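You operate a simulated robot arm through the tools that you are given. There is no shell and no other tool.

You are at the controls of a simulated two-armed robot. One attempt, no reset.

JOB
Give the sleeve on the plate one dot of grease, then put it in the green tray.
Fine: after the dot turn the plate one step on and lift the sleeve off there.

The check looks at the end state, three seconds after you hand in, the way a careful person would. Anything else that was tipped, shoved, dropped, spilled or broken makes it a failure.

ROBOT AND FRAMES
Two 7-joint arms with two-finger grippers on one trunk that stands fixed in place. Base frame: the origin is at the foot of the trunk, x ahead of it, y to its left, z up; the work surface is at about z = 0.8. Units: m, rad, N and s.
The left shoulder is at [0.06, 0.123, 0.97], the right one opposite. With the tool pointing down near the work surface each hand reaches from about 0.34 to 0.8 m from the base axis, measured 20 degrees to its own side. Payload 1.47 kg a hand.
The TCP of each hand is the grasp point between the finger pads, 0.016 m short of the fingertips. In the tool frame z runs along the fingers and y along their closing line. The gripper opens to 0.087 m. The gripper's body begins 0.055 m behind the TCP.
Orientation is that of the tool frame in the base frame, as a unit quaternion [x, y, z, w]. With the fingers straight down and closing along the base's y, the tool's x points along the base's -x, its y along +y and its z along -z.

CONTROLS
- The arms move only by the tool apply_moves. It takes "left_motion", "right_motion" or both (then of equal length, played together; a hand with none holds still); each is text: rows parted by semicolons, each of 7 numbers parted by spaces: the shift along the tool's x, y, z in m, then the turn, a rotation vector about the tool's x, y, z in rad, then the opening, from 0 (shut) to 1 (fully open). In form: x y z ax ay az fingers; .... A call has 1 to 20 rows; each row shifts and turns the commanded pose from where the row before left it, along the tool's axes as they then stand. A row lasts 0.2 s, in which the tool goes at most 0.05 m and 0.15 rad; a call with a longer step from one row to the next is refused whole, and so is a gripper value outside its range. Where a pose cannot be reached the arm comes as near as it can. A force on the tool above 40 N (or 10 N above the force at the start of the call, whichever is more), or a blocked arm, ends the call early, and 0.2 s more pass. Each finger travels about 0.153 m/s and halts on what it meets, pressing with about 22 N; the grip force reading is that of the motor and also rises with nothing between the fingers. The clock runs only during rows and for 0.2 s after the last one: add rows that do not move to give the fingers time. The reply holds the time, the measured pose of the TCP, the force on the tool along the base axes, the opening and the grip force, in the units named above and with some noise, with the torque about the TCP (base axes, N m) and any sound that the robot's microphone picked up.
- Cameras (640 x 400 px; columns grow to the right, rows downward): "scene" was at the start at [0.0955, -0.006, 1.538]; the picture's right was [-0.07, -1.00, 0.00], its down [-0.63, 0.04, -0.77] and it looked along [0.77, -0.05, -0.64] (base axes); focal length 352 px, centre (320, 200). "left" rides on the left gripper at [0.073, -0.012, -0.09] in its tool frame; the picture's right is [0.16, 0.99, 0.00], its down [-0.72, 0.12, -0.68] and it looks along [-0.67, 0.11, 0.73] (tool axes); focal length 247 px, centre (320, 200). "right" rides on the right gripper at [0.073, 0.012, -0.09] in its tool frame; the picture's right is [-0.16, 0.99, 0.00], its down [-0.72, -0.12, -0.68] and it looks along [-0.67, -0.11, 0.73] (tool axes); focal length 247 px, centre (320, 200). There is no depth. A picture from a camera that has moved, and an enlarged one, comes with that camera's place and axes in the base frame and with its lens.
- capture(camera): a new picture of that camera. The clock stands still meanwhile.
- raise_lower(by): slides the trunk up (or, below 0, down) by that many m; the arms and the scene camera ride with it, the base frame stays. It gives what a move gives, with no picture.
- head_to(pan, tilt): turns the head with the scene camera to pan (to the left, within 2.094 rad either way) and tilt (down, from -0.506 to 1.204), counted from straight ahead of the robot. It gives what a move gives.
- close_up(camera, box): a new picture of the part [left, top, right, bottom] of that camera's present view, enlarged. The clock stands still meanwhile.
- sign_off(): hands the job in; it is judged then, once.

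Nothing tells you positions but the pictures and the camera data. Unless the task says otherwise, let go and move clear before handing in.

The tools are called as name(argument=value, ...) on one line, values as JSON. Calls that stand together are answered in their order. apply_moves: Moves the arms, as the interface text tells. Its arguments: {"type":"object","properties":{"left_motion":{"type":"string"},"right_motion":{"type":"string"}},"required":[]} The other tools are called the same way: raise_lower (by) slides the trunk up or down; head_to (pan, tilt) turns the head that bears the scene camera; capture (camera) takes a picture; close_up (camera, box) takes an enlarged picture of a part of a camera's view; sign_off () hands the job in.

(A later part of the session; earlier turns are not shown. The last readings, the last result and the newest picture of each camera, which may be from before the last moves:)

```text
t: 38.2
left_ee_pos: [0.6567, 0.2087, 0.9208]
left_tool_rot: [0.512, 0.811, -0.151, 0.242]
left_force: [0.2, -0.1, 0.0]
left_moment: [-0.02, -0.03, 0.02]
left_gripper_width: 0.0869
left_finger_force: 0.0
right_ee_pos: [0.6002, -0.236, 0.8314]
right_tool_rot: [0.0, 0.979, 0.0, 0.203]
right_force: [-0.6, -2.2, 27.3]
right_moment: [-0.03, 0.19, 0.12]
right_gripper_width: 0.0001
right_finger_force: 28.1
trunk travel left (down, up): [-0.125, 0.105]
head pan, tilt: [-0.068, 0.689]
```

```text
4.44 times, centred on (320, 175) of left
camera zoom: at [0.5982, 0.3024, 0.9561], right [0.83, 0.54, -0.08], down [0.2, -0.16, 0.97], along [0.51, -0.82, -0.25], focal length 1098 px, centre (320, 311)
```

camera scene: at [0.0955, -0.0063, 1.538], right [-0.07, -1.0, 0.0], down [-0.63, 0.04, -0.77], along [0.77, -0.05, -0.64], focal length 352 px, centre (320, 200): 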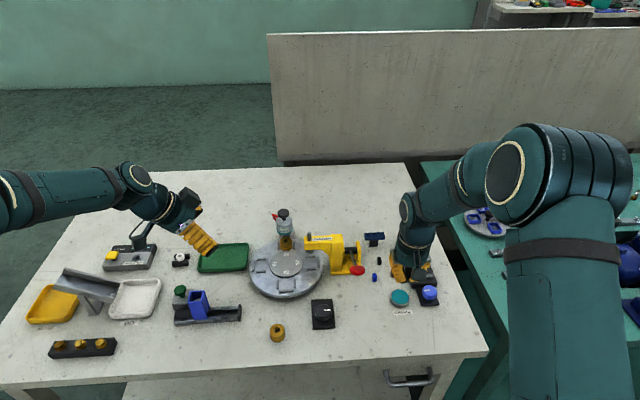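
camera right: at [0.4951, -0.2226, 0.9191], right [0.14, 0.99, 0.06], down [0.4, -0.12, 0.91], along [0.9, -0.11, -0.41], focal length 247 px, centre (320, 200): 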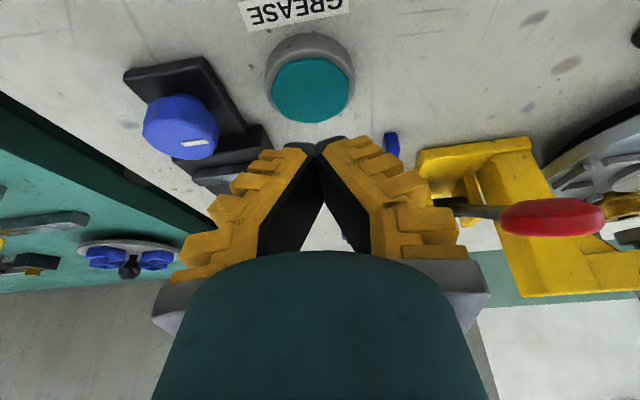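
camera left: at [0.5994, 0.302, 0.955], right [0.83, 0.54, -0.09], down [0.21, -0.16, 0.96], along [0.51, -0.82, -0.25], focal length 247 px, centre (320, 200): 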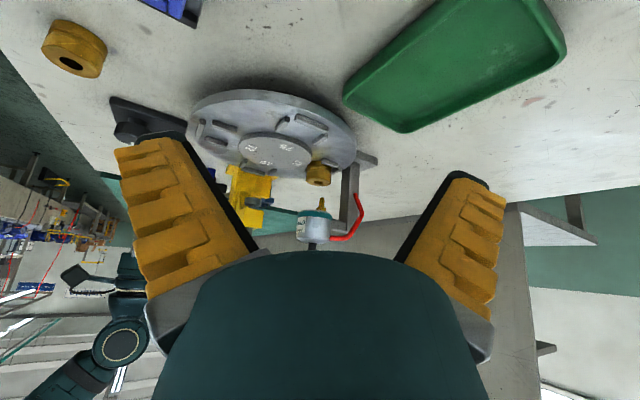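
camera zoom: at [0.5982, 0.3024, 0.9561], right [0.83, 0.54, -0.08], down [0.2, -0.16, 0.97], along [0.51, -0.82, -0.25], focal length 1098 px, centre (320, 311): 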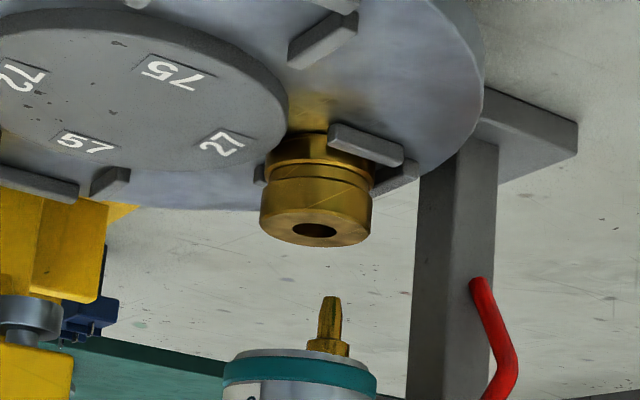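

27 N and still nothing moves. I'll take a tight close-up of the cap under load, then lift off and compare it with the unloaded cap.

close_up(camera="right", box=[280, 90, 360, 150])

apply_moves(right_motion="-0.0016 0 -0.0036 0 0 0 0; -0.0012 0 -0.0027 0 0 0 0; 0 0 0 0 0 0 0")

close_up(camera="right", box=[280, 90, 360, 150])

close_up(camera="left", box=[270, 130, 370, 220])

```text
6.67 times, centred on (320, 120) of right
camera zoom: at [0.4983, -0.2238, 0.885], right [0.15, 0.99, 0.06], down [0.4, -0.12, 0.91], along [0.91, -0.11, -0.41], focal length 1646 px, centre (320, 733)
```

zoom: 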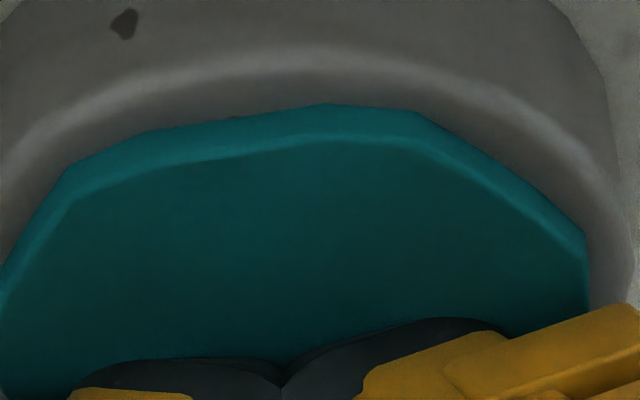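

```text
t: 39.0
left_ee_pos: [0.6578, 0.2091, 0.9202]
left_tool_rot: [0.513, 0.81, -0.152, 0.24]
left_force: [0.2, -0.2, 0.3]
left_moment: [0.0, -0.01, 0.03]
left_gripper_width: 0.087
left_finger_force: 0.0
right_ee_pos: [0.5988, -0.2351, 0.8343]
right_tool_rot: [0.0, 0.98, 0.0, 0.197]
right_force: [0.4, -0.6, -0.1]
right_moment: [-0.02, -0.02, -0.01]
right_gripper_width: 0.0003
right_finger_force: 28.1
trunk travel left (down, up): [-0.125, 0.105]
head pan, tilt: [-0.068, 0.689]
```

```text
6.67 times, centred on (320, 120) of right
camera zoom: at [0.4977, -0.2241, 0.8891], right [0.14, 0.99, 0.06], down [0.4, -0.12, 0.91], along [0.9, -0.11, -0.42], focal length 1646 px, centre (320, 733)
```

zoom: 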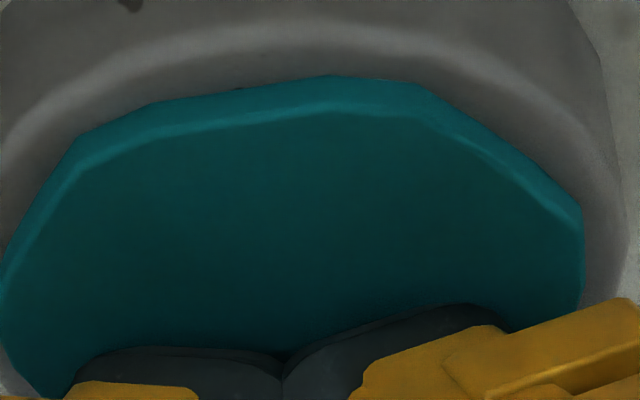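

```text
4.44 times, centred on (320, 175) of left
camera zoom: at [0.5997, 0.302, 0.9549], right [0.83, 0.54, -0.09], down [0.21, -0.16, 0.96], along [0.51, -0.82, -0.25], focal length 1098 px, centre (320, 311)
```

zoom: 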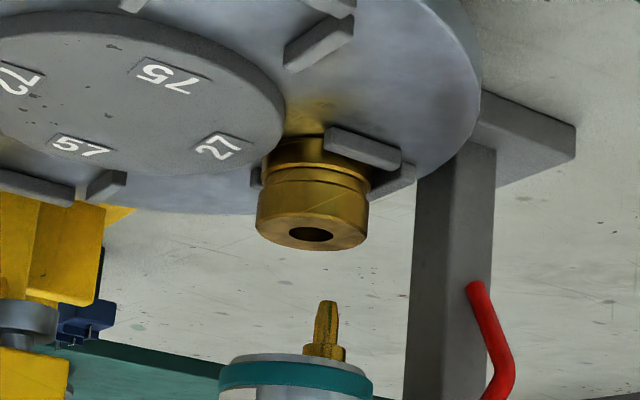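

The cap does not travel at all under load, so this disc may not be what fires the dot. I'll tilt the left camera to study the pot itself – its black mushroom top and the red bent part – before trying anything.

apply_moves(left_motion="-0.01 0 -0.0154 0 -0.13 0 1; -0.01 0 -0.0154 0 -0.1 0 1; 0 0 0 0 0 0 1", right_motion="-0.0078 0 -0.0184 0 0 0 0; -0.0078 0 -0.0184 0 0 0 0; 0 0 0 0 0 0 0")

capture(camera="left")

close_up(camera="left", box=[270, 90, 390, 220])

```text
t: 39.8
left_ee_pos: [0.6556, 0.2102, 0.955]
left_tool_rot: [0.491, 0.778, -0.209, 0.332]
left_force: [1.0, 0.4, 0.2]
left_moment: [-0.03, 0.03, 0.01]
left_gripper_width: 0.0871
left_finger_force: 0.1
right_ee_pos: [0.5979, -0.2351, 0.8744]
right_tool_rot: [0.0, 0.98, 0.0, 0.199]
right_force: [0.1, 0.1, 0.5]
right_moment: [0.01, 0.02, -0.03]
right_gripper_width: 0.0001
right_finger_force: 27.5
trunk travel left (down, up): [-0.125, 0.105]
head pan, tilt: [-0.068, 0.689]
```

```text
taken
camera left: at [0.5959, 0.3085, 0.9641], right [0.84, 0.52, -0.11], down [0.11, 0.04, 0.99], along [0.52, -0.85, -0.02], focal length 247 px, centre (320, 200)
```

left: 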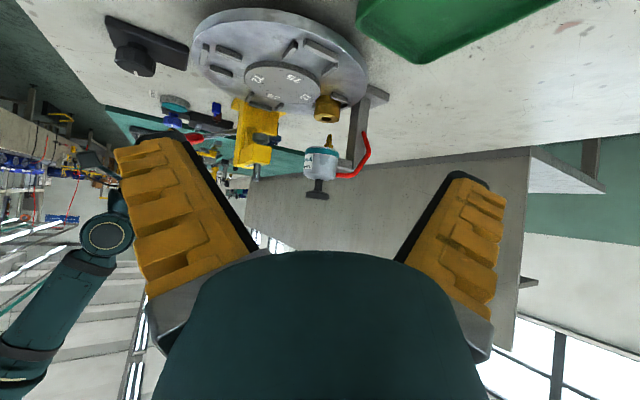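

```text
3.08 times, centred on (330, 155) of left
camera zoom: at [0.5959, 0.3085, 0.9641], right [0.84, 0.52, -0.11], down [0.11, 0.04, 0.99], along [0.52, -0.85, -0.02], focal length 760 px, centre (289, 338)
```

zoom: 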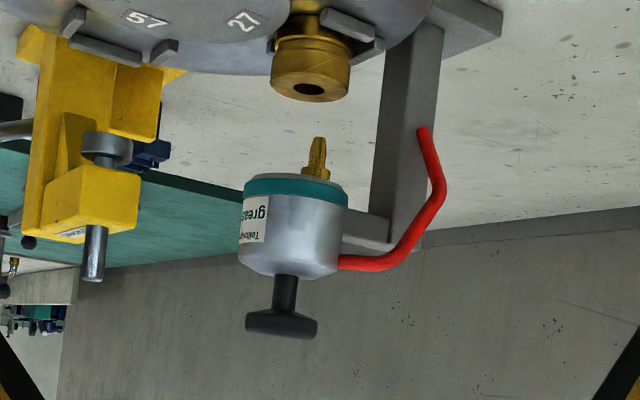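

close_up(camera="left", box=[290, 130, 385, 205])

close_up(camera="left", box=[90, 0, 270, 180])

close_up(camera="scene", box=[395, 230, 445, 310])

```text
5.33 times, centred on (338, 168) of left
camera zoom: at [0.5959, 0.3085, 0.9641], right [0.84, 0.52, -0.11], down [0.11, 0.04, 0.99], along [0.52, -0.85, -0.02], focal length 1317 px, centre (227, 373)
```

zoom: 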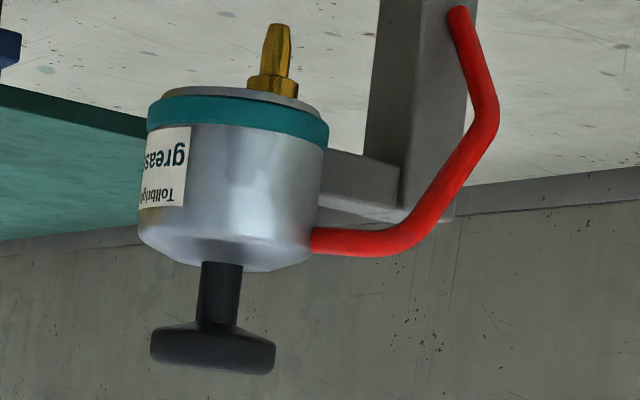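

```text
2.22 times, centred on (180, 90) of left
camera zoom: at [0.5959, 0.3085, 0.9641], right [0.84, 0.52, -0.11], down [0.11, 0.04, 0.99], along [0.52, -0.85, -0.02], focal length 549 px, centre (631, 444)
```

zoom: 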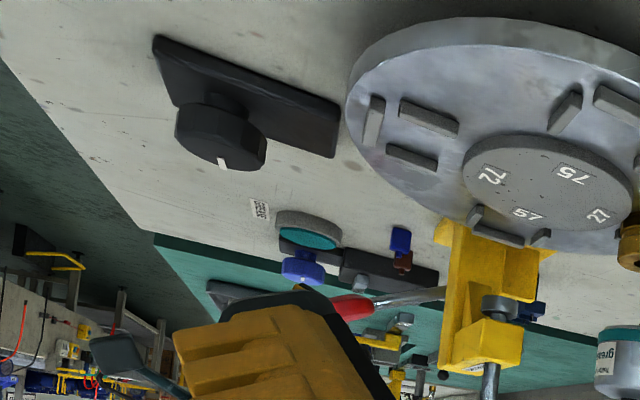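

```text
5.00 times, centred on (420, 270) of scene
camera zoom: at [0.0958, -0.006, 1.5379], right [-0.07, -1.0, 0.0], down [-0.63, 0.04, -0.77], along [0.77, -0.05, -0.64], focal length 1759 px, centre (-180, -150)
```

zoom: 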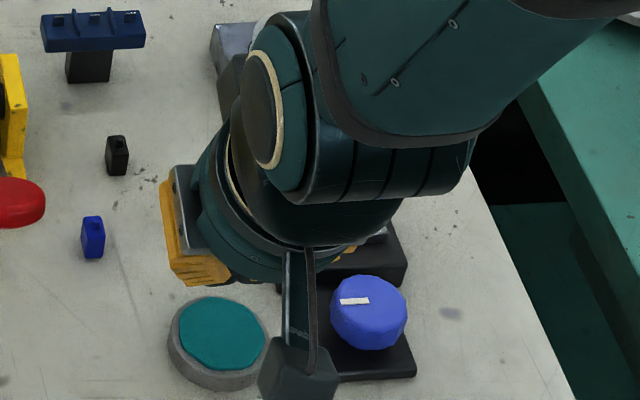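

close_up(camera="scene", box=[276, 228, 300, 256])

close_up(camera="left", box=[305, 85, 355, 155])

```text
14.29 times, centred on (288, 242) of scene
camera zoom: at [0.0958, -0.006, 1.5379], right [-0.07, -1.0, 0.0], down [-0.63, 0.04, -0.77], along [0.77, -0.05, -0.64], focal length 5026 px, centre (777, -400)
```

zoom: 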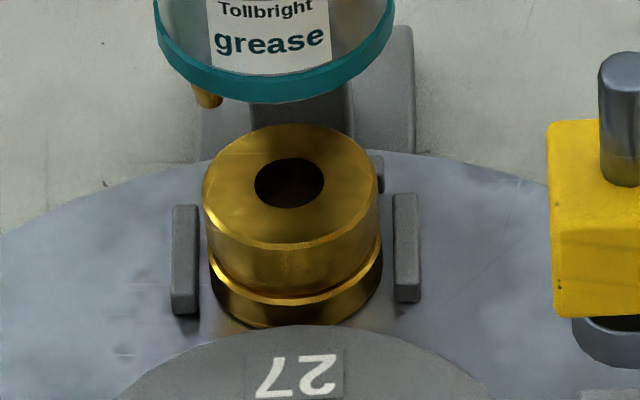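

```text
5.71 times, centred on (330, 120) of left
camera zoom: at [0.5959, 0.3085, 0.9641], right [0.84, 0.52, -0.11], down [0.11, 0.04, 0.99], along [0.52, -0.85, -0.02], focal length 1411 px, centre (263, 657)
```

zoom: 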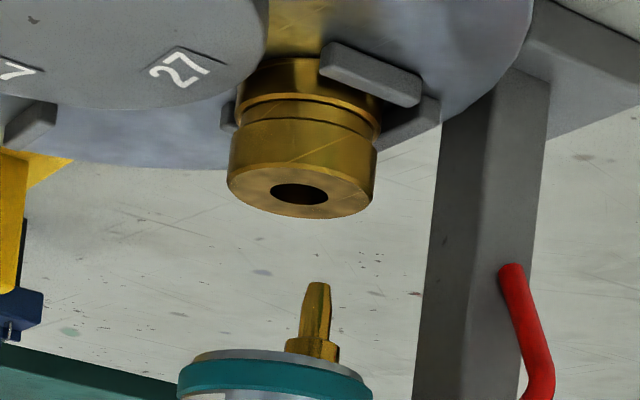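

No dot anywhere, and the nozzle sits over the sleeve's face. The pot itself has a black mushroom plunger on a stem at about (0.757, 0.041, 0.952) – likely the hand pump for one dot. I'll straighten the left hand, close its fingers and bring it above the plunger.

apply_moves(left_motion="-0.0325 0 -0.0312 0 0 0 1; -0.0325 0 -0.0312 0 0 0 1; 0 0 0 0 0.134 0 0.8; 0 0 0 0 0.134 0 0.6; 0 0 0 0 0.134 0 0.4; 0 0 0 0 0.134 0 0.2; 0 0 0 0 0.134 0 0; 0 0 0 0 0.134 0 0; 0 0 0 0 0 -0.1408 0; 0 0 0 0 0 -0.1408 0; 0 0 0 0 0 -0.1408 0; 0 0 0 0 0 -0.1408 0; 0 0 0 0 0 -0.1408 0; 0 0 0 0 0 -0.1408 0; 0 0 0 0 0 -0.1408 0; 0 0 0 0 0 -0.1408 0; 0 0 0 0 0 0 0")

capture(camera="left")

capture(camera="scene")

```text
t: 43.4
left_ee_pos: [0.6565, 0.2085, 1.0449]
left_tool_rot: [-0.001, 1.0, -0.001, 0.0]
left_force: [0.2, 0.3, -0.2]
left_moment: [0.02, 0.0, 0.05]
left_gripper_width: 0.0004
left_finger_force: 21.7
right_ee_pos: [0.5964, -0.2351, 0.8736]
right_tool_rot: [-0.001, 0.98, 0.001, 0.199]
right_force: [-0.5, 0.3, -0.3]
right_moment: [-0.01, -0.01, -0.03]
right_gripper_width: 0.0
right_finger_force: 27.8
trunk travel left (down, up): [-0.125, 0.105]
head pan, tilt: [-0.068, 0.689]
```

```text
taken
camera left: at [0.5833, 0.1976, 1.1354], right [-0.16, 0.99, 0.0], down [0.72, 0.12, 0.68], along [0.67, 0.11, -0.73], focal length 247 px, centre (320, 200)
```

left: 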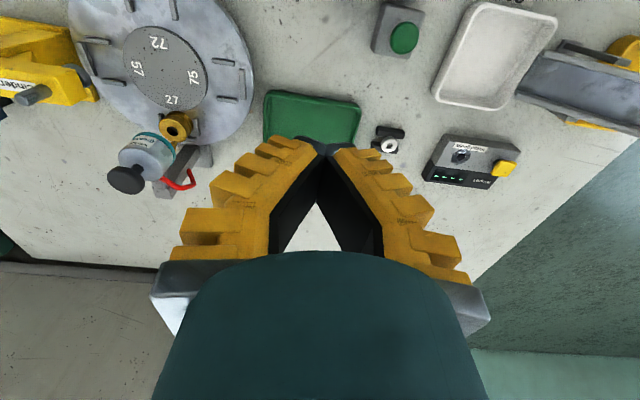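

```text
taken
camera scene: at [0.0955, -0.0059, 1.538], right [-0.07, -1.0, 0.0], down [-0.63, 0.04, -0.77], along [0.77, -0.05, -0.64], focal length 352 px, centre (320, 200)
```

scene: 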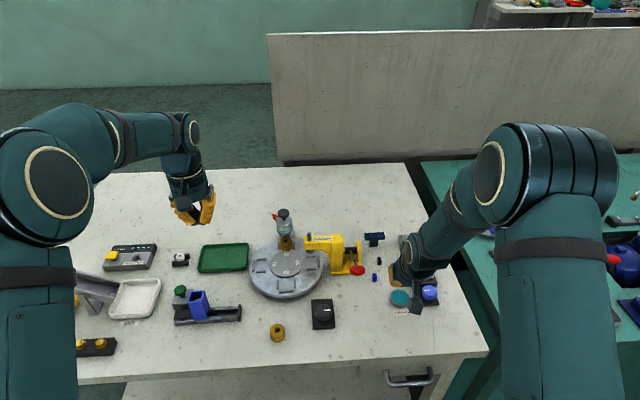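

apply_moves(left_motion="-0.0197 -0.0335 0.004 0 0 0 0; -0.0197 -0.0335 0.004 0 0 0 0; -0.0197 -0.0335 0.004 0 0 0 0; -0.0197 -0.0335 0.004 0 0 0 0; -0.0197 -0.0335 0.004 0 0 0 0; 0 0 0 0 0 0 0")

capture(camera="left")

capture(camera="scene")

```text
t: 44.8
left_ee_pos: [0.7431, 0.0499, 1.0272]
left_tool_rot: [0.0, 1.0, 0.0, 0.0]
left_force: [0.4, 0.7, 0.5]
left_moment: [-0.01, -0.01, 0.02]
left_gripper_width: 0.0
left_finger_force: 21.6
left hand out of reach, approached as far as the arm can: row 5
right_ee_pos: [0.5991, -0.2353, 0.8744]
right_tool_rot: [0.0, 0.98, -0.001, 0.198]
right_force: [0.3, -0.1, 0.3]
right_moment: [0.03, 0.02, -0.01]
right_gripper_width: 0.0
right_finger_force: 28.1
trunk travel left (down, up): [-0.125, 0.105]
head pan, tilt: [-0.068, 0.689]
```

```text
taken
camera left: at [0.6709, 0.0385, 1.1167], right [-0.16, 0.99, 0.0], down [0.72, 0.12, 0.68], along [0.67, 0.11, -0.73], focal length 247 px, centre (320, 200)
```

left: 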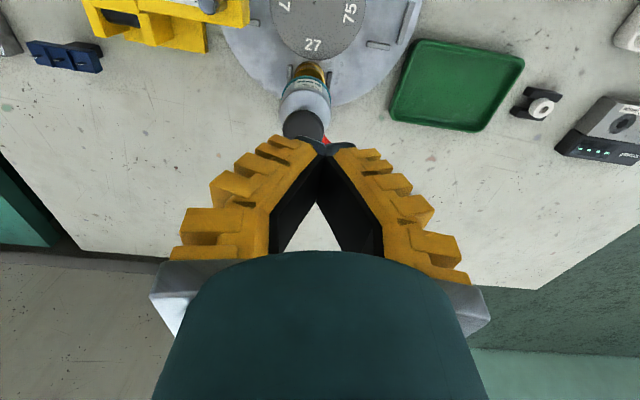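

```text
taken
camera scene: at [0.0961, -0.0064, 1.538], right [-0.07, -1.0, 0.0], down [-0.63, 0.04, -0.77], along [0.77, -0.05, -0.64], focal length 352 px, centre (320, 200)
```

scene: 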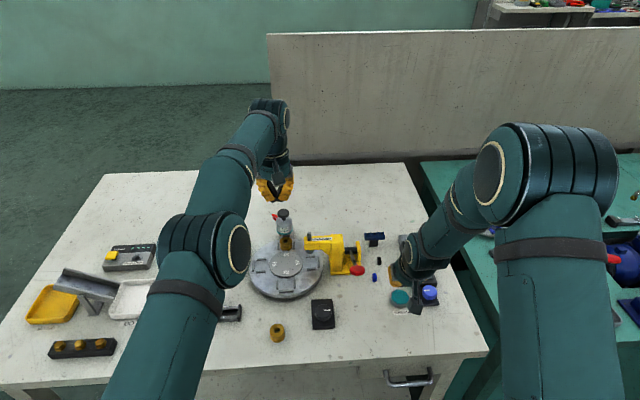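

Straight-down is just out of reach at this height, so I'll raise the trunk a little, which gives the arm more reach here.

raise_lower(by=0.08)

capture(camera="scene")

```text
t: 46.0
left_ee_pos: [0.7437, 0.0501, 1.1073]
left_tool_rot: [0.0, 1.0, -0.001, -0.001]
left_force: [-0.3, 0.5, 0.1]
left_moment: [0.03, 0.0, -0.01]
left_gripper_width: 0.0
left_finger_force: 22.2
right_ee_pos: [0.5979, -0.2358, 0.9542]
right_tool_rot: [0.0, 0.98, 0.0, 0.199]
right_force: [0.1, 0.7, -0.6]
right_moment: [-0.02, 0.03, 0.05]
right_gripper_width: 0.0
right_finger_force: 28.1
trunk travel left (down, up): [-0.205, 0.025]
head pan, tilt: [-0.068, 0.689]
```

```text
taken
camera scene: at [0.0959, -0.006, 1.6178], right [-0.07, -1.0, 0.0], down [-0.63, 0.04, -0.77], along [0.77, -0.05, -0.64], focal length 352 px, centre (320, 200)
```

scene: 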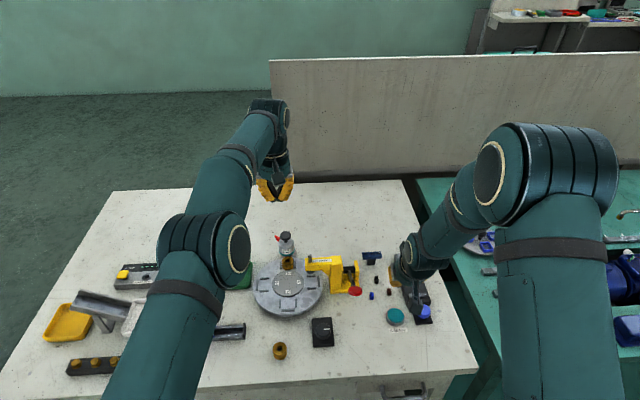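

apply_moves(left_motion="0 0 0.035 0 0 0 0; 0 0 0.035 0 0 0 0; -0.0055 -0.0045 0.02 0 0 0 0; -0.0055 -0.0045 0.01 0 0 0 0; 0 0 0 0 0 0 0")

capture(camera="left")

close_up(camera="scene", box=[240, 160, 340, 330])

```text
t: 47.2
left_ee_pos: [0.7494, 0.0429, 1.0074]
left_tool_rot: [0.0, 1.0, 0.0, 0.0]
left_force: [-0.7, 0.4, 0.4]
left_moment: [0.01, -0.01, -0.02]
left_gripper_width: 0.0
left_finger_force: 22.0
left hand out of reach, approached as far as the arm can: row 4
right_ee_pos: [0.5975, -0.2348, 0.9532]
right_tool_rot: [-0.001, 0.98, 0.0, 0.198]
right_force: [-0.4, -0.3, 0.5]
right_moment: [-0.03, -0.03, -0.02]
right_gripper_width: 0.0
right_finger_force: 28.0
trunk travel left (down, up): [-0.205, 0.025]
head pan, tilt: [-0.068, 0.689]
```

```text
taken
camera left: at [0.6758, 0.0312, 1.0967], right [-0.16, 0.99, 0.0], down [0.72, 0.12, 0.68], along [0.67, 0.11, -0.73], focal length 247 px, centre (320, 200)
```

left: 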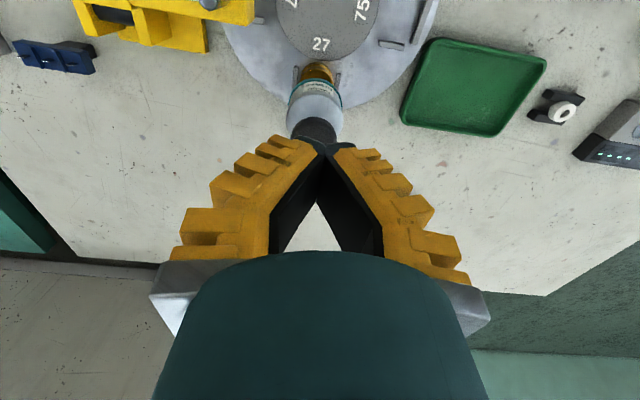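

```text
2.35 times, centred on (290, 245) of scene
camera zoom: at [0.0959, -0.006, 1.618], right [-0.07, -1.0, 0.0], down [-0.63, 0.04, -0.77], along [0.77, -0.05, -0.64], focal length 828 px, centre (391, 94)
```

zoom: 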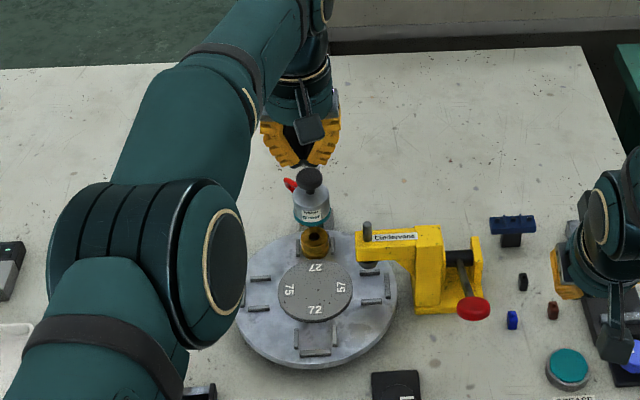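

I'm right above the mushroom plunger. I'll come down to just over it, then press in small steps while watching force.

apply_moves(left_motion="0 0 0.015 0 0 0 0; 0 0 0.012 0 0 0 0; 0 0 0 0 0 0 0")

capture(camera="left")

close_up(camera="scene", box=[265, 195, 315, 275])

```text
t: 48.0
left_ee_pos: [0.7496, 0.043, 0.981]
left_tool_rot: [0.0, 1.0, -0.001, 0.001]
left_force: [0.9, 0.0, -1.2]
left_moment: [-0.01, -0.01, 0.05]
left_gripper_width: 0.0
left_finger_force: 22.4
right_ee_pos: [0.5979, -0.2342, 0.9549]
right_tool_rot: [0.0, 0.98, 0.0, 0.198]
right_force: [0.8, 0.3, -0.2]
right_moment: [-0.02, 0.04, -0.02]
right_gripper_width: 0.0
right_finger_force: 28.2
trunk travel left (down, up): [-0.205, 0.025]
head pan, tilt: [-0.068, 0.689]
```

```text
taken
camera left: at [0.6761, 0.0307, 1.0708], right [-0.16, 0.99, 0.0], down [0.72, 0.12, 0.68], along [0.67, 0.11, -0.73], focal length 247 px, centre (320, 200)
```

left: 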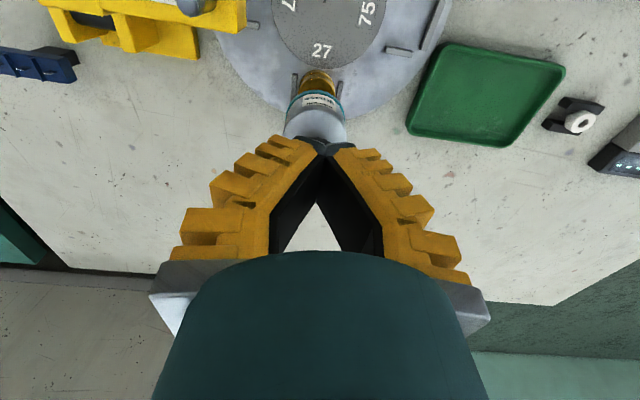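

```text
5.00 times, centred on (290, 235) of scene
camera zoom: at [0.0955, -0.006, 1.618], right [-0.07, -1.0, 0.0], down [-0.63, 0.04, -0.77], along [0.77, -0.05, -0.64], focal length 1759 px, centre (470, 25)
```

zoom: 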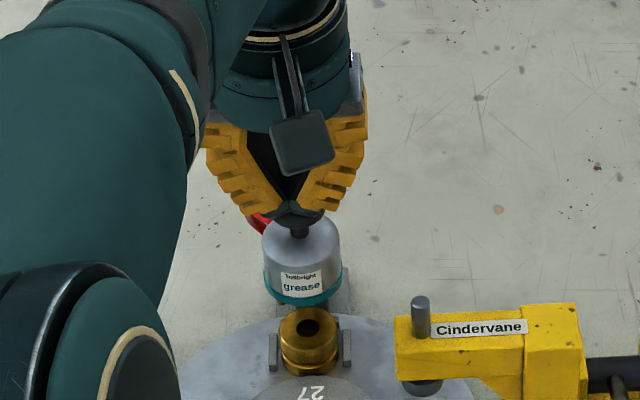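

apply_moves(left_motion="0 0 0.003 0 0 0 0; 0 0 0.003 0 0 0 0")

```text
t: 48.6
left_ee_pos: [0.7492, 0.042, 0.9756]
left_tool_rot: [0.0, 1.0, -0.001, 0.001]
left_force: [-0.1, -0.1, 0.3]
left_moment: [-0.02, 0.0, -0.01]
left_gripper_width: 0.0
left_finger_force: 21.7
right_ee_pos: [0.5987, -0.2337, 0.9536]
right_tool_rot: [-0.001, 0.98, 0.0, 0.198]
right_force: [-1.3, 0.3, 0.4]
right_moment: [-0.01, -0.02, -0.02]
right_gripper_width: 0.0002
right_finger_force: 28.3
trunk travel left (down, up): [-0.205, 0.025]
head pan, tilt: [-0.068, 0.689]
```

apply_moves(left_motion="0 0 0.002 0 0 0 0; 0 0 0.002 0 0 0 0")

close_up(camera="scene", box=[265, 205, 315, 265])

```text
t: 49.2
left_ee_pos: [0.749, 0.0417, 0.9716]
left_tool_rot: [0.0, 1.0, 0.0, 0.001]
left_force: [0.2, 0.5, 1.5]
left_moment: [-0.03, -0.01, -0.02]
left_gripper_width: 0.0059
left_finger_force: 28.5
right_ee_pos: [0.5977, -0.2352, 0.9531]
right_tool_rot: [0.0, 0.98, 0.0, 0.199]
right_force: [0.2, -0.8, 0.1]
right_moment: [-0.02, 0.0, -0.01]
right_gripper_width: 0.0001
right_finger_force: 29.0
trunk travel left (down, up): [-0.205, 0.025]
head pan, tilt: [-0.068, 0.689]
```

```text
6.67 times, centred on (290, 235) of scene
camera zoom: at [0.0955, -0.006, 1.618], right [-0.07, -1.0, 0.0], down [-0.63, 0.04, -0.77], along [0.77, -0.05, -0.64], focal length 2346 px, centre (520, -33)
```

zoom: 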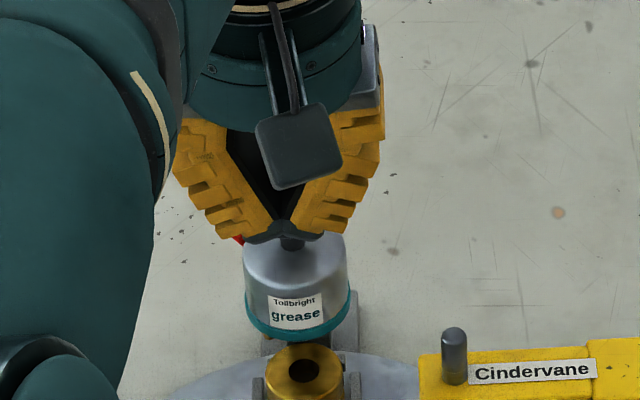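

apply_moves(left_motion="0 0 0.0015 0 0 0 0; 0 0 0.0015 0 0 0 0")

close_up(camera="left", box=[260, 60, 380, 180])

close_up(camera="scene", box=[265, 205, 315, 265])

```text
t: 49.8
left_ee_pos: [0.7496, 0.043, 0.9681]
left_tool_rot: [0.0, 1.0, -0.001, 0.001]
left_force: [-0.6, -0.8, 1.1]
left_moment: [0.02, 0.0, 0.03]
left_gripper_width: 0.0059
left_finger_force: 27.9
right_ee_pos: [0.5991, -0.2349, 0.9543]
right_tool_rot: [0.0, 0.98, 0.0, 0.199]
right_force: [0.1, -0.5, 0.8]
right_moment: [-0.02, 0.02, 0.0]
right_gripper_width: 0.0
right_finger_force: 28.1
trunk travel left (down, up): [-0.205, 0.025]
head pan, tilt: [-0.068, 0.689]
```

```text
3.33 times, centred on (320, 120) of left
camera zoom: at [0.6759, 0.0306, 1.0581], right [-0.16, 0.99, 0.0], down [0.72, 0.12, 0.68], along [0.67, 0.11, -0.73], focal length 823 px, centre (320, 467)
```

zoom: 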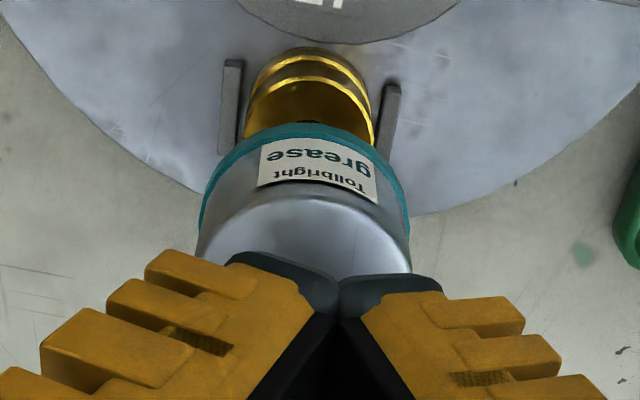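

```text
6.67 times, centred on (290, 235) of scene
camera zoom: at [0.0954, -0.006, 1.618], right [-0.07, -1.0, 0.0], down [-0.63, 0.04, -0.77], along [0.77, -0.05, -0.64], focal length 2346 px, centre (520, -33)
```

zoom: 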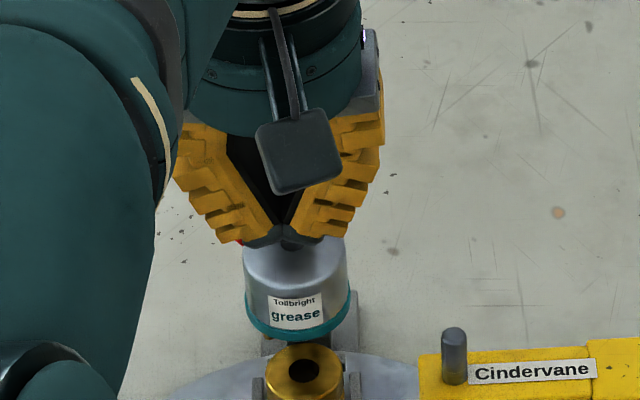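

The plunger yields softly (about 1 N) as I press, so it really moves. Continuing the stroke and watching for the dot.

apply_moves(left_motion="0 0 0.002 0 0 0 0; 0 0 0.002 0 0 0 0")

close_up(camera="scene", box=[265, 205, 315, 265])

close_up(camera="left", box=[260, 60, 380, 180])

```text
t: 50.4
left_ee_pos: [0.7483, 0.0423, 0.9658]
left_tool_rot: [-0.001, 1.0, -0.001, 0.002]
left_force: [0.7, 0.1, 2.2]
left_moment: [-0.03, -0.01, -0.03]
left_gripper_width: 0.0059
left_finger_force: 28.4
right_ee_pos: [0.5992, -0.2347, 0.9537]
right_tool_rot: [0.0, 0.98, -0.001, 0.198]
right_force: [0.3, -0.3, -0.2]
right_moment: [0.04, -0.01, -0.03]
right_gripper_width: 0.0003
right_finger_force: 27.9
trunk travel left (down, up): [-0.205, 0.025]
head pan, tilt: [-0.068, 0.689]
```

```text
6.67 times, centred on (290, 235) of scene
camera zoom: at [0.0954, -0.0061, 1.618], right [-0.07, -1.0, 0.0], down [-0.63, 0.04, -0.77], along [0.77, -0.05, -0.64], focal length 2346 px, centre (520, -33)
```

zoom: 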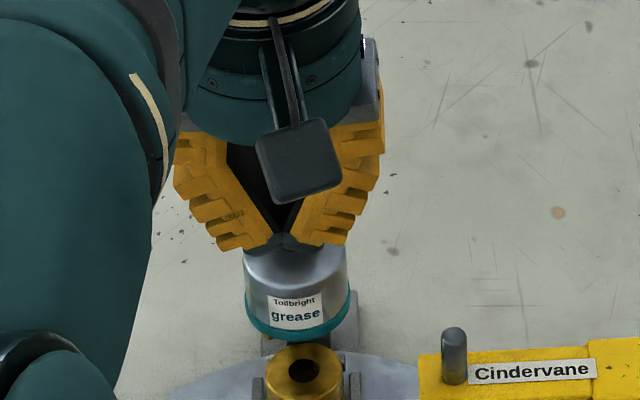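

```text
3.33 times, centred on (320, 120) of left
camera zoom: at [0.6754, 0.0307, 1.0542], right [-0.16, 0.99, 0.0], down [0.72, 0.12, 0.68], along [0.67, 0.11, -0.73], focal length 823 px, centre (320, 467)
```

zoom: 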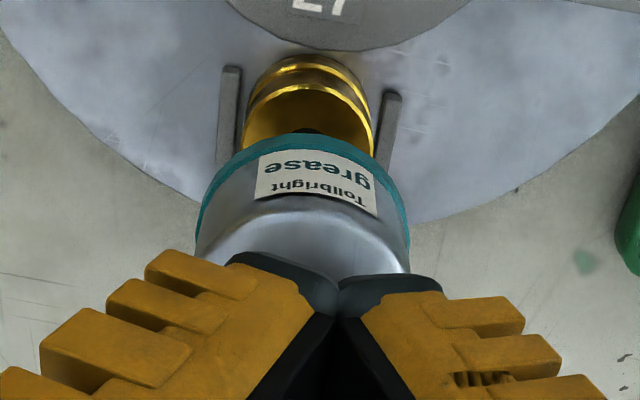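

apply_moves(left_motion="0 0 0.002 0 0 0 0; 0 0 0.002 0 0 0 0")

close_up(camera="scene", box=[265, 205, 315, 265])

```text
t: 51.0
left_ee_pos: [0.7477, 0.0421, 0.9612]
left_tool_rot: [-0.001, 1.0, -0.001, 0.002]
left_force: [1.0, 0.8, 3.2]
left_moment: [0.03, -0.08, 0.02]
left_gripper_width: 0.006
left_finger_force: 28.1
right_ee_pos: [0.5984, -0.2347, 0.955]
right_tool_rot: [-0.001, 0.98, 0.001, 0.198]
right_force: [-0.9, 0.0, 0.3]
right_moment: [-0.01, -0.02, 0.0]
right_gripper_width: 0.0001
right_finger_force: 27.8
trunk travel left (down, up): [-0.205, 0.025]
head pan, tilt: [-0.068, 0.689]
heard: click
```

```text
6.67 times, centred on (290, 235) of scene
camera zoom: at [0.0953, -0.0058, 1.618], right [-0.07, -1.0, 0.0], down [-0.63, 0.04, -0.77], along [0.77, -0.05, -0.64], focal length 2346 px, centre (520, -33)
```

zoom: 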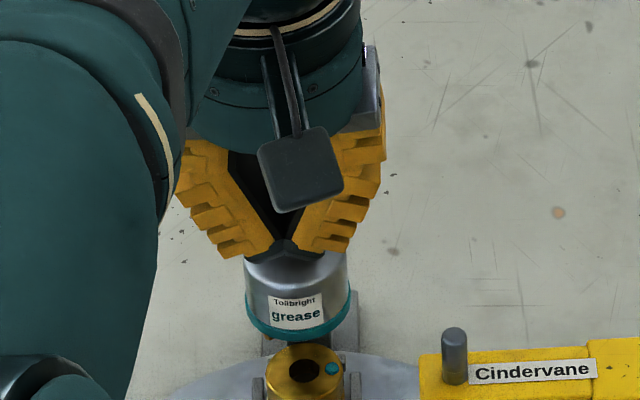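

A click was heard and a teal dot of grease has appeared on the sleeve's face. I'll lift the left hand straight up off the plunger.

apply_moves(left_motion="0 0 -0.005 0 0 0 0.1; 0 0 -0.01 0 0 0 0.1; 0 0 -0.02 0 0 0 0.1; 0 0 -0.03 0 0 0 0.1; 0 0 -0.03 0 0 0 0.1; 0 0 0 0 0 0 0.1")

close_up(camera="scene", box=[265, 205, 315, 265])

capture(camera="left")

```text
t: 52.4
left_ee_pos: [0.7474, 0.0421, 1.0571]
left_tool_rot: [0.0, 1.0, 0.0, 0.0]
left_force: [0.4, -0.7, 0.6]
left_moment: [-0.01, 0.01, -0.02]
left_gripper_width: 0.0158
left_finger_force: 5.0
right_ee_pos: [0.5974, -0.2361, 0.953]
right_tool_rot: [0.0, 0.98, 0.0, 0.198]
right_force: [1.1, 0.1, 1.2]
right_moment: [0.01, 0.02, 0.02]
right_gripper_width: 0.0002
right_finger_force: 28.1
trunk travel left (down, up): [-0.205, 0.025]
head pan, tilt: [-0.068, 0.689]
```

```text
6.67 times, centred on (290, 235) of scene
camera zoom: at [0.0958, -0.006, 1.6179], right [-0.07, -1.0, 0.0], down [-0.63, 0.04, -0.77], along [0.77, -0.05, -0.64], focal length 2346 px, centre (520, -33)
```

zoom: 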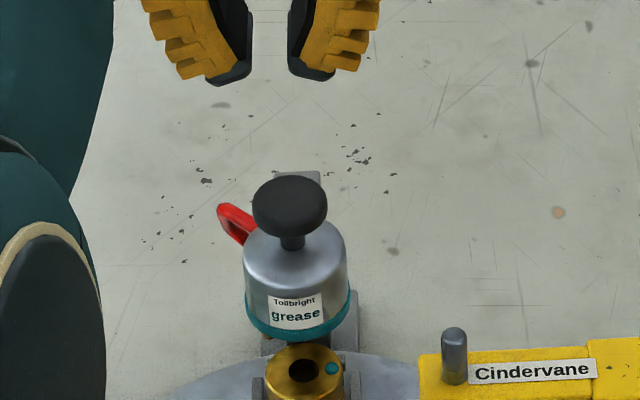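

```text
taken
camera left: at [0.6742, 0.0296, 1.1464], right [-0.16, 0.99, 0.0], down [0.72, 0.12, 0.68], along [0.67, 0.11, -0.73], focal length 247 px, centre (320, 200)
```

left: 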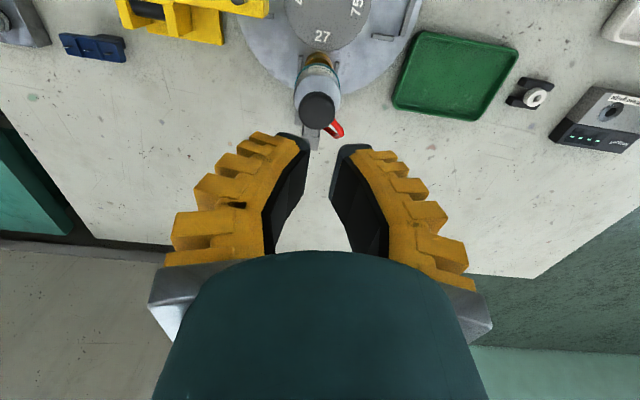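

The plunger is back up and exactly one dot sits on the sleeve. Now I take the left hand aside, straighten and raise the right hand, and bring the trunk back down before turning the knob one more step.

apply_moves(left_motion="0.0212 0.0397 -0.007 0 0 0 0.1; 0.0212 0.0397 -0.007 0 0 0 0.3; 0.0212 0.0397 -0.007 0 0 0 0.5; 0.0212 0.0397 -0.007 0 0 0 0.7; 0.0212 0.0397 -0.007 0 0 0 0.9; 0.0212 0.0397 -0.007 0 0 0 1; 0 0 0 0 0 0 1; 0 0 0 0 0 0 1", right_motion="-0.0156 0 -0.0368 0 0 0 0; -0.0156 0 -0.0368 0 0 0 0; 0 0 0 0 0.1333 0 0; 0 0 0 0 0.1333 0 0.2; 0 0 0 0 0.1334 0 0.4; 0 0 0 0 0 0 0.6; 0 0 0 0 0 0 0.8; 0 0 0 0 0 0 0.8")

raise_lower(by=-0.08)

capture(camera="scene")

```text
t: 54.2
left_ee_pos: [0.6216, 0.2814, 1.0982]
left_tool_rot: [0.0, 1.0, -0.001, 0.001]
left_force: [0.4, -0.5, 0.2]
left_moment: [-0.01, 0.0, 0.0]
left_gripper_width: 0.087
left_finger_force: 0.1
right_ee_pos: [0.5982, -0.2356, 1.0339]
right_tool_rot: [0.0, 1.0, 0.0, 0.0]
right_force: [-0.7, -0.5, -0.1]
right_moment: [-0.02, 0.0, -0.01]
right_gripper_width: 0.073
right_finger_force: 2.2
trunk travel left (down, up): [-0.205, 0.025]
head pan, tilt: [-0.068, 0.689]
```

```text
t: 55.3
left_ee_pos: [0.6219, 0.2812, 1.0172]
left_tool_rot: [0.0, 1.0, -0.002, 0.001]
left_force: [0.4, -0.3, -0.6]
left_moment: [-0.03, 0.0, 0.04]
left_gripper_width: 0.0872
left_finger_force: 0.0
right_ee_pos: [0.5975, -0.2341, 0.9535]
right_tool_rot: [0.001, 1.0, 0.0, -0.001]
right_force: [0.4, 0.2, 0.5]
right_moment: [0.0, 0.03, -0.01]
right_gripper_width: 0.0731
right_finger_force: 2.4
trunk travel left (down, up): [-0.125, 0.105]
head pan, tilt: [-0.068, 0.689]
```

```text
taken
camera scene: at [0.0951, -0.0059, 1.5381], right [-0.07, -1.0, 0.0], down [-0.63, 0.04, -0.77], along [0.77, -0.05, -0.64], focal length 352 px, centre (320, 200)
```

scene: 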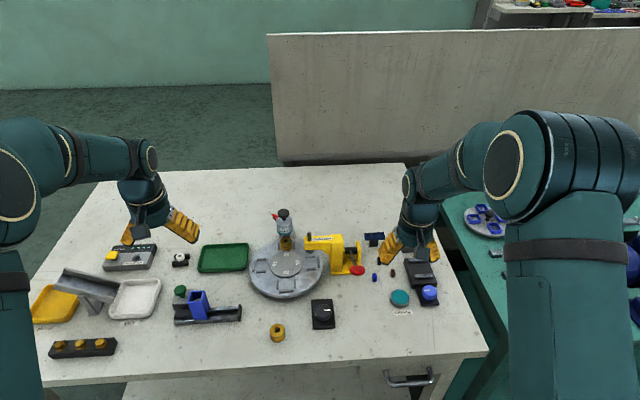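

apply_moves(right_motion="0 0 -0.047 0 0 0 0.8; 0.0099 0.0377 0 0 0 0 0.8; 0.0099 0.0377 0 0 0 0 0.8; 0.0099 0.0377 0 0 0 0 0.8; 0.0099 0.0377 0 0 0 0 0.8; 0.0099 0.0377 0 0 0 0 0.8; 0 0 0.035 0 0 0 0.8; 0 0 0.035 0 0 0 0.8; 0 0 0.035 0 0 0 0.8; 0 0 0.025 0 0 0 0.8; 0 0 0 0 0 0 0.8")

close_up(camera="right", box=[250, 70, 390, 200])

```text
t: 57.7
left_ee_pos: [0.6217, 0.2807, 1.0176]
left_tool_rot: [-0.001, 1.0, -0.001, 0.001]
left_force: [-0.1, 0.5, -0.1]
left_moment: [-0.04, -0.01, 0.03]
left_gripper_width: 0.087
left_finger_force: 0.1
right_ee_pos: [0.5491, -0.045, 0.8718]
right_tool_rot: [0.001, 1.0, 0.001, 0.0]
right_force: [0.6, 0.2, 0.1]
right_moment: [0.02, 0.01, 0.01]
right_gripper_width: 0.073
right_finger_force: 2.7
trunk travel left (down, up): [-0.125, 0.105]
head pan, tilt: [-0.068, 0.689]
```

```text
3.08 times, centred on (320, 135) of right
camera zoom: at [0.4758, -0.033, 0.9615], right [0.16, 0.99, 0.0], down [0.72, -0.12, 0.68], along [0.67, -0.11, -0.73], focal length 760 px, centre (320, 400)
```

zoom: 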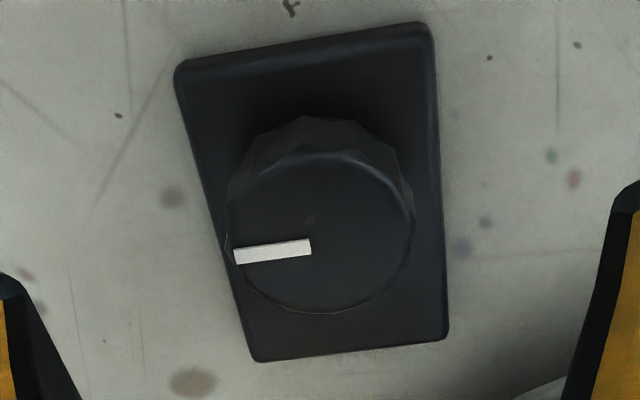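

The hand is well centred over the knob again (mark now points right). I'll descend, grip, and turn counter-clockwise by one more quarter step.

apply_moves(right_motion="0.0005 0 0.014 0 0 0 0.8; 0.0005 0 0.014 0 0 0 0.8; 0 0 0.01 0 0 0 0.8; 0 0 0 0 0 0 0.6; 0 0 0 0 0 0 0.45; 0 0 0 0 0 0 0.3; 0 0 0 0 0 0 0.3; 0 0 0 0 0 0 0.3")

apply_moves(right_motion="0 0 0 0 0 -0.1 0.3; 0 0 0 0 0 -0.1 0.3; 0 0 0 0 0 -0.1 0.3; 0 0 0 0 0 -0.1 0.3; 0 0 0 0 0 -0.1 0.3; 0 0 0 0 0 -0.1 0.3; 0 0 0 0 0 -0.1 0.3; 0 0 0 0 0 -0.1 0.3; 0 0 0 0 0 0 0.3")

close_up(camera="scene", box=[230, 190, 390, 335])

capture(camera="left")

```text
t: 59.5
left_ee_pos: [0.6216, 0.2825, 1.0164]
left_tool_rot: [-0.001, 1.0, -0.001, 0.0]
left_force: [-0.1, 0.5, -0.6]
left_moment: [0.04, 0.04, 0.02]
left_gripper_width: 0.0872
left_finger_force: 0.1
right_ee_pos: [0.546, -0.0462, 0.8332]
right_tool_rot: [0.0, 1.0, 0.0, 0.0]
right_force: [1.1, 4.2, -0.4]
right_moment: [-0.02, -0.05, 0.02]
right_gripper_width: 0.0346
right_finger_force: 6.7
trunk travel left (down, up): [-0.125, 0.105]
head pan, tilt: [-0.068, 0.689]
```

```text
t: 61.5
left_ee_pos: [0.621, 0.2808, 1.0182]
left_tool_rot: [-0.001, 1.0, -0.001, 0.001]
left_force: [-0.5, 0.4, -0.1]
left_moment: [0.01, 0.0, 0.0]
left_gripper_width: 0.087
left_finger_force: 0.0
right_ee_pos: [0.5475, -0.0474, 0.8336]
right_tool_rot: [-0.39, 0.921, -0.001, 0.001]
right_force: [5.8, -5.0, 17.6]
right_moment: [0.05, -0.23, -0.03]
right_gripper_width: 0.0286
right_finger_force: 29.7
trunk travel left (down, up): [-0.125, 0.105]
head pan, tilt: [-0.068, 0.689]
```

```text
2.76 times, centred on (310, 262) of scene
camera zoom: at [0.0946, -0.0064, 1.5381], right [-0.07, -1.0, 0.0], down [-0.63, 0.04, -0.77], along [0.77, -0.05, -0.64], focal length 971 px, centre (348, 28)
```

zoom: 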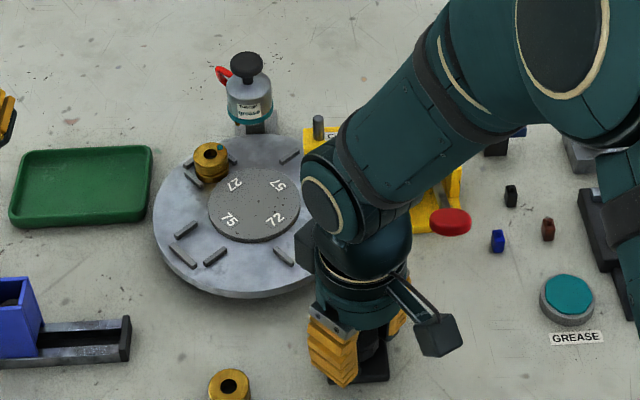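

```text
taken
camera left: at [0.548, 0.269, 1.1067], right [-0.16, 0.99, 0.0], down [0.72, 0.12, 0.68], along [0.67, 0.11, -0.73], focal length 247 px, centre (320, 200)
```

left: 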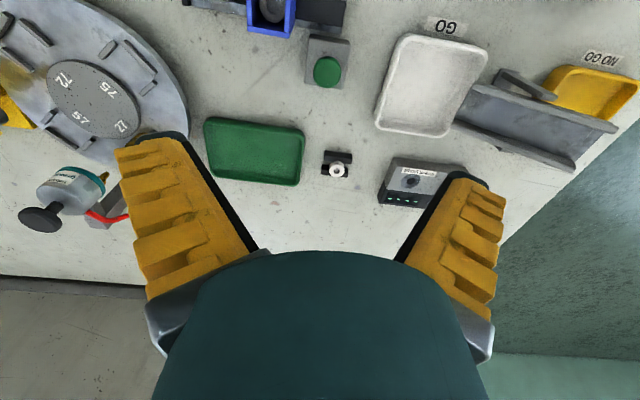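

capture(camera="right")

close_up(camera="right", box=[200, 80, 400, 240])

close_up(camera="scene", box=[295, 285, 355, 335])

```text
taken
camera right: at [0.489, -0.0916, 0.9235], right [-0.6, 0.8, 0.0], down [0.59, 0.44, 0.68], along [0.55, 0.41, -0.73], focal length 247 px, centre (320, 200)
```

right: 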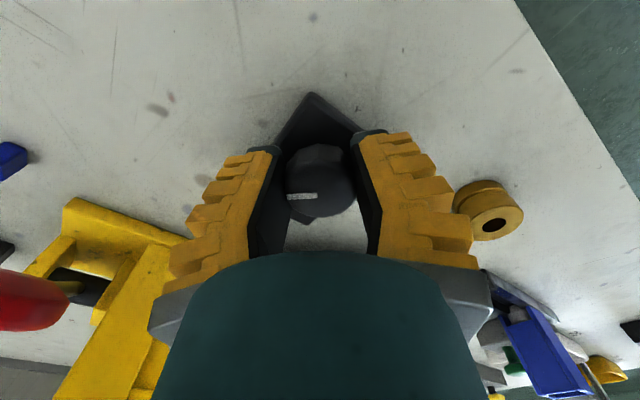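

```text
2.50 times, centred on (300, 160) of right
camera zoom: at [0.489, -0.0916, 0.9235], right [-0.6, 0.8, 0.0], down [0.59, 0.44, 0.68], along [0.55, 0.41, -0.73], focal length 617 px, centre (370, 300)
```

zoom: 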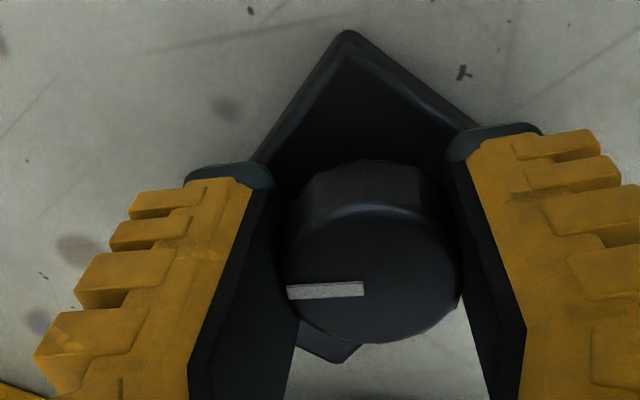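

```text
8.00 times, centred on (325, 310) of scene
camera zoom: at [0.0946, -0.0064, 1.5381], right [-0.07, -1.0, 0.0], down [-0.63, 0.04, -0.77], along [0.77, -0.05, -0.64], focal length 2815 px, centre (280, -680)
```

zoom: 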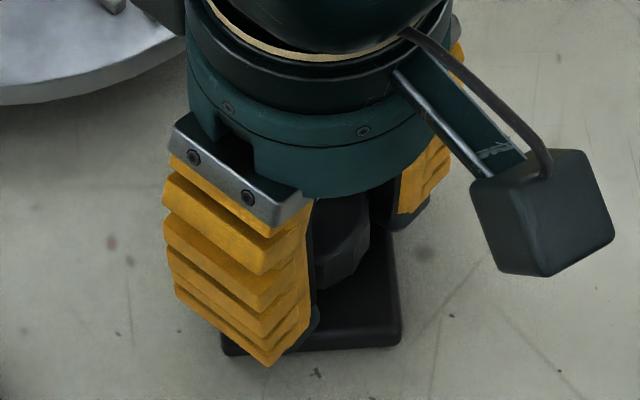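

The plate is halfway, but the hand feels 17 N upward – the tips seem to be rubbing on the panel. I'll ease up 2 mm to relieve it before continuing.

apply_moves(right_motion="0 0 -0.001 0 0 0 0.3; 0 0 -0.001 0 0 0 0.3; 0 0 0 0 0 0 0.3")

close_up(camera="right", box=[200, 80, 400, 240])

```text
t: 62.3
left_ee_pos: [0.6218, 0.2811, 1.018]
left_tool_rot: [0.0, 1.0, -0.001, -0.001]
left_force: [0.1, 0.7, 0.2]
left_moment: [0.02, -0.03, -0.01]
left_gripper_width: 0.0869
left_finger_force: 0.2
right_ee_pos: [0.5485, -0.0479, 0.8338]
right_tool_rot: [-0.39, 0.921, 0.001, 0.0]
right_force: [8.3, -4.6, 4.2]
right_moment: [0.42, -0.65, -0.05]
right_gripper_width: 0.0277
right_finger_force: 30.3
trunk travel left (down, up): [-0.125, 0.105]
head pan, tilt: [-0.068, 0.689]
```

```text
2.50 times, centred on (300, 160) of right
camera zoom: at [0.4893, -0.0915, 0.924], right [-0.6, 0.8, 0.0], down [0.59, 0.44, 0.68], along [0.54, 0.41, -0.73], focal length 617 px, centre (370, 300)
```

zoom: 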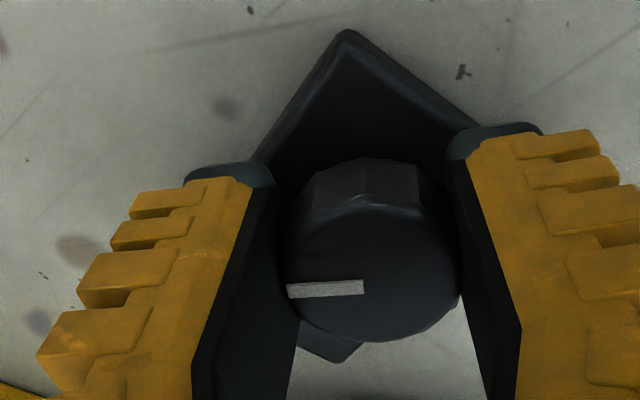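

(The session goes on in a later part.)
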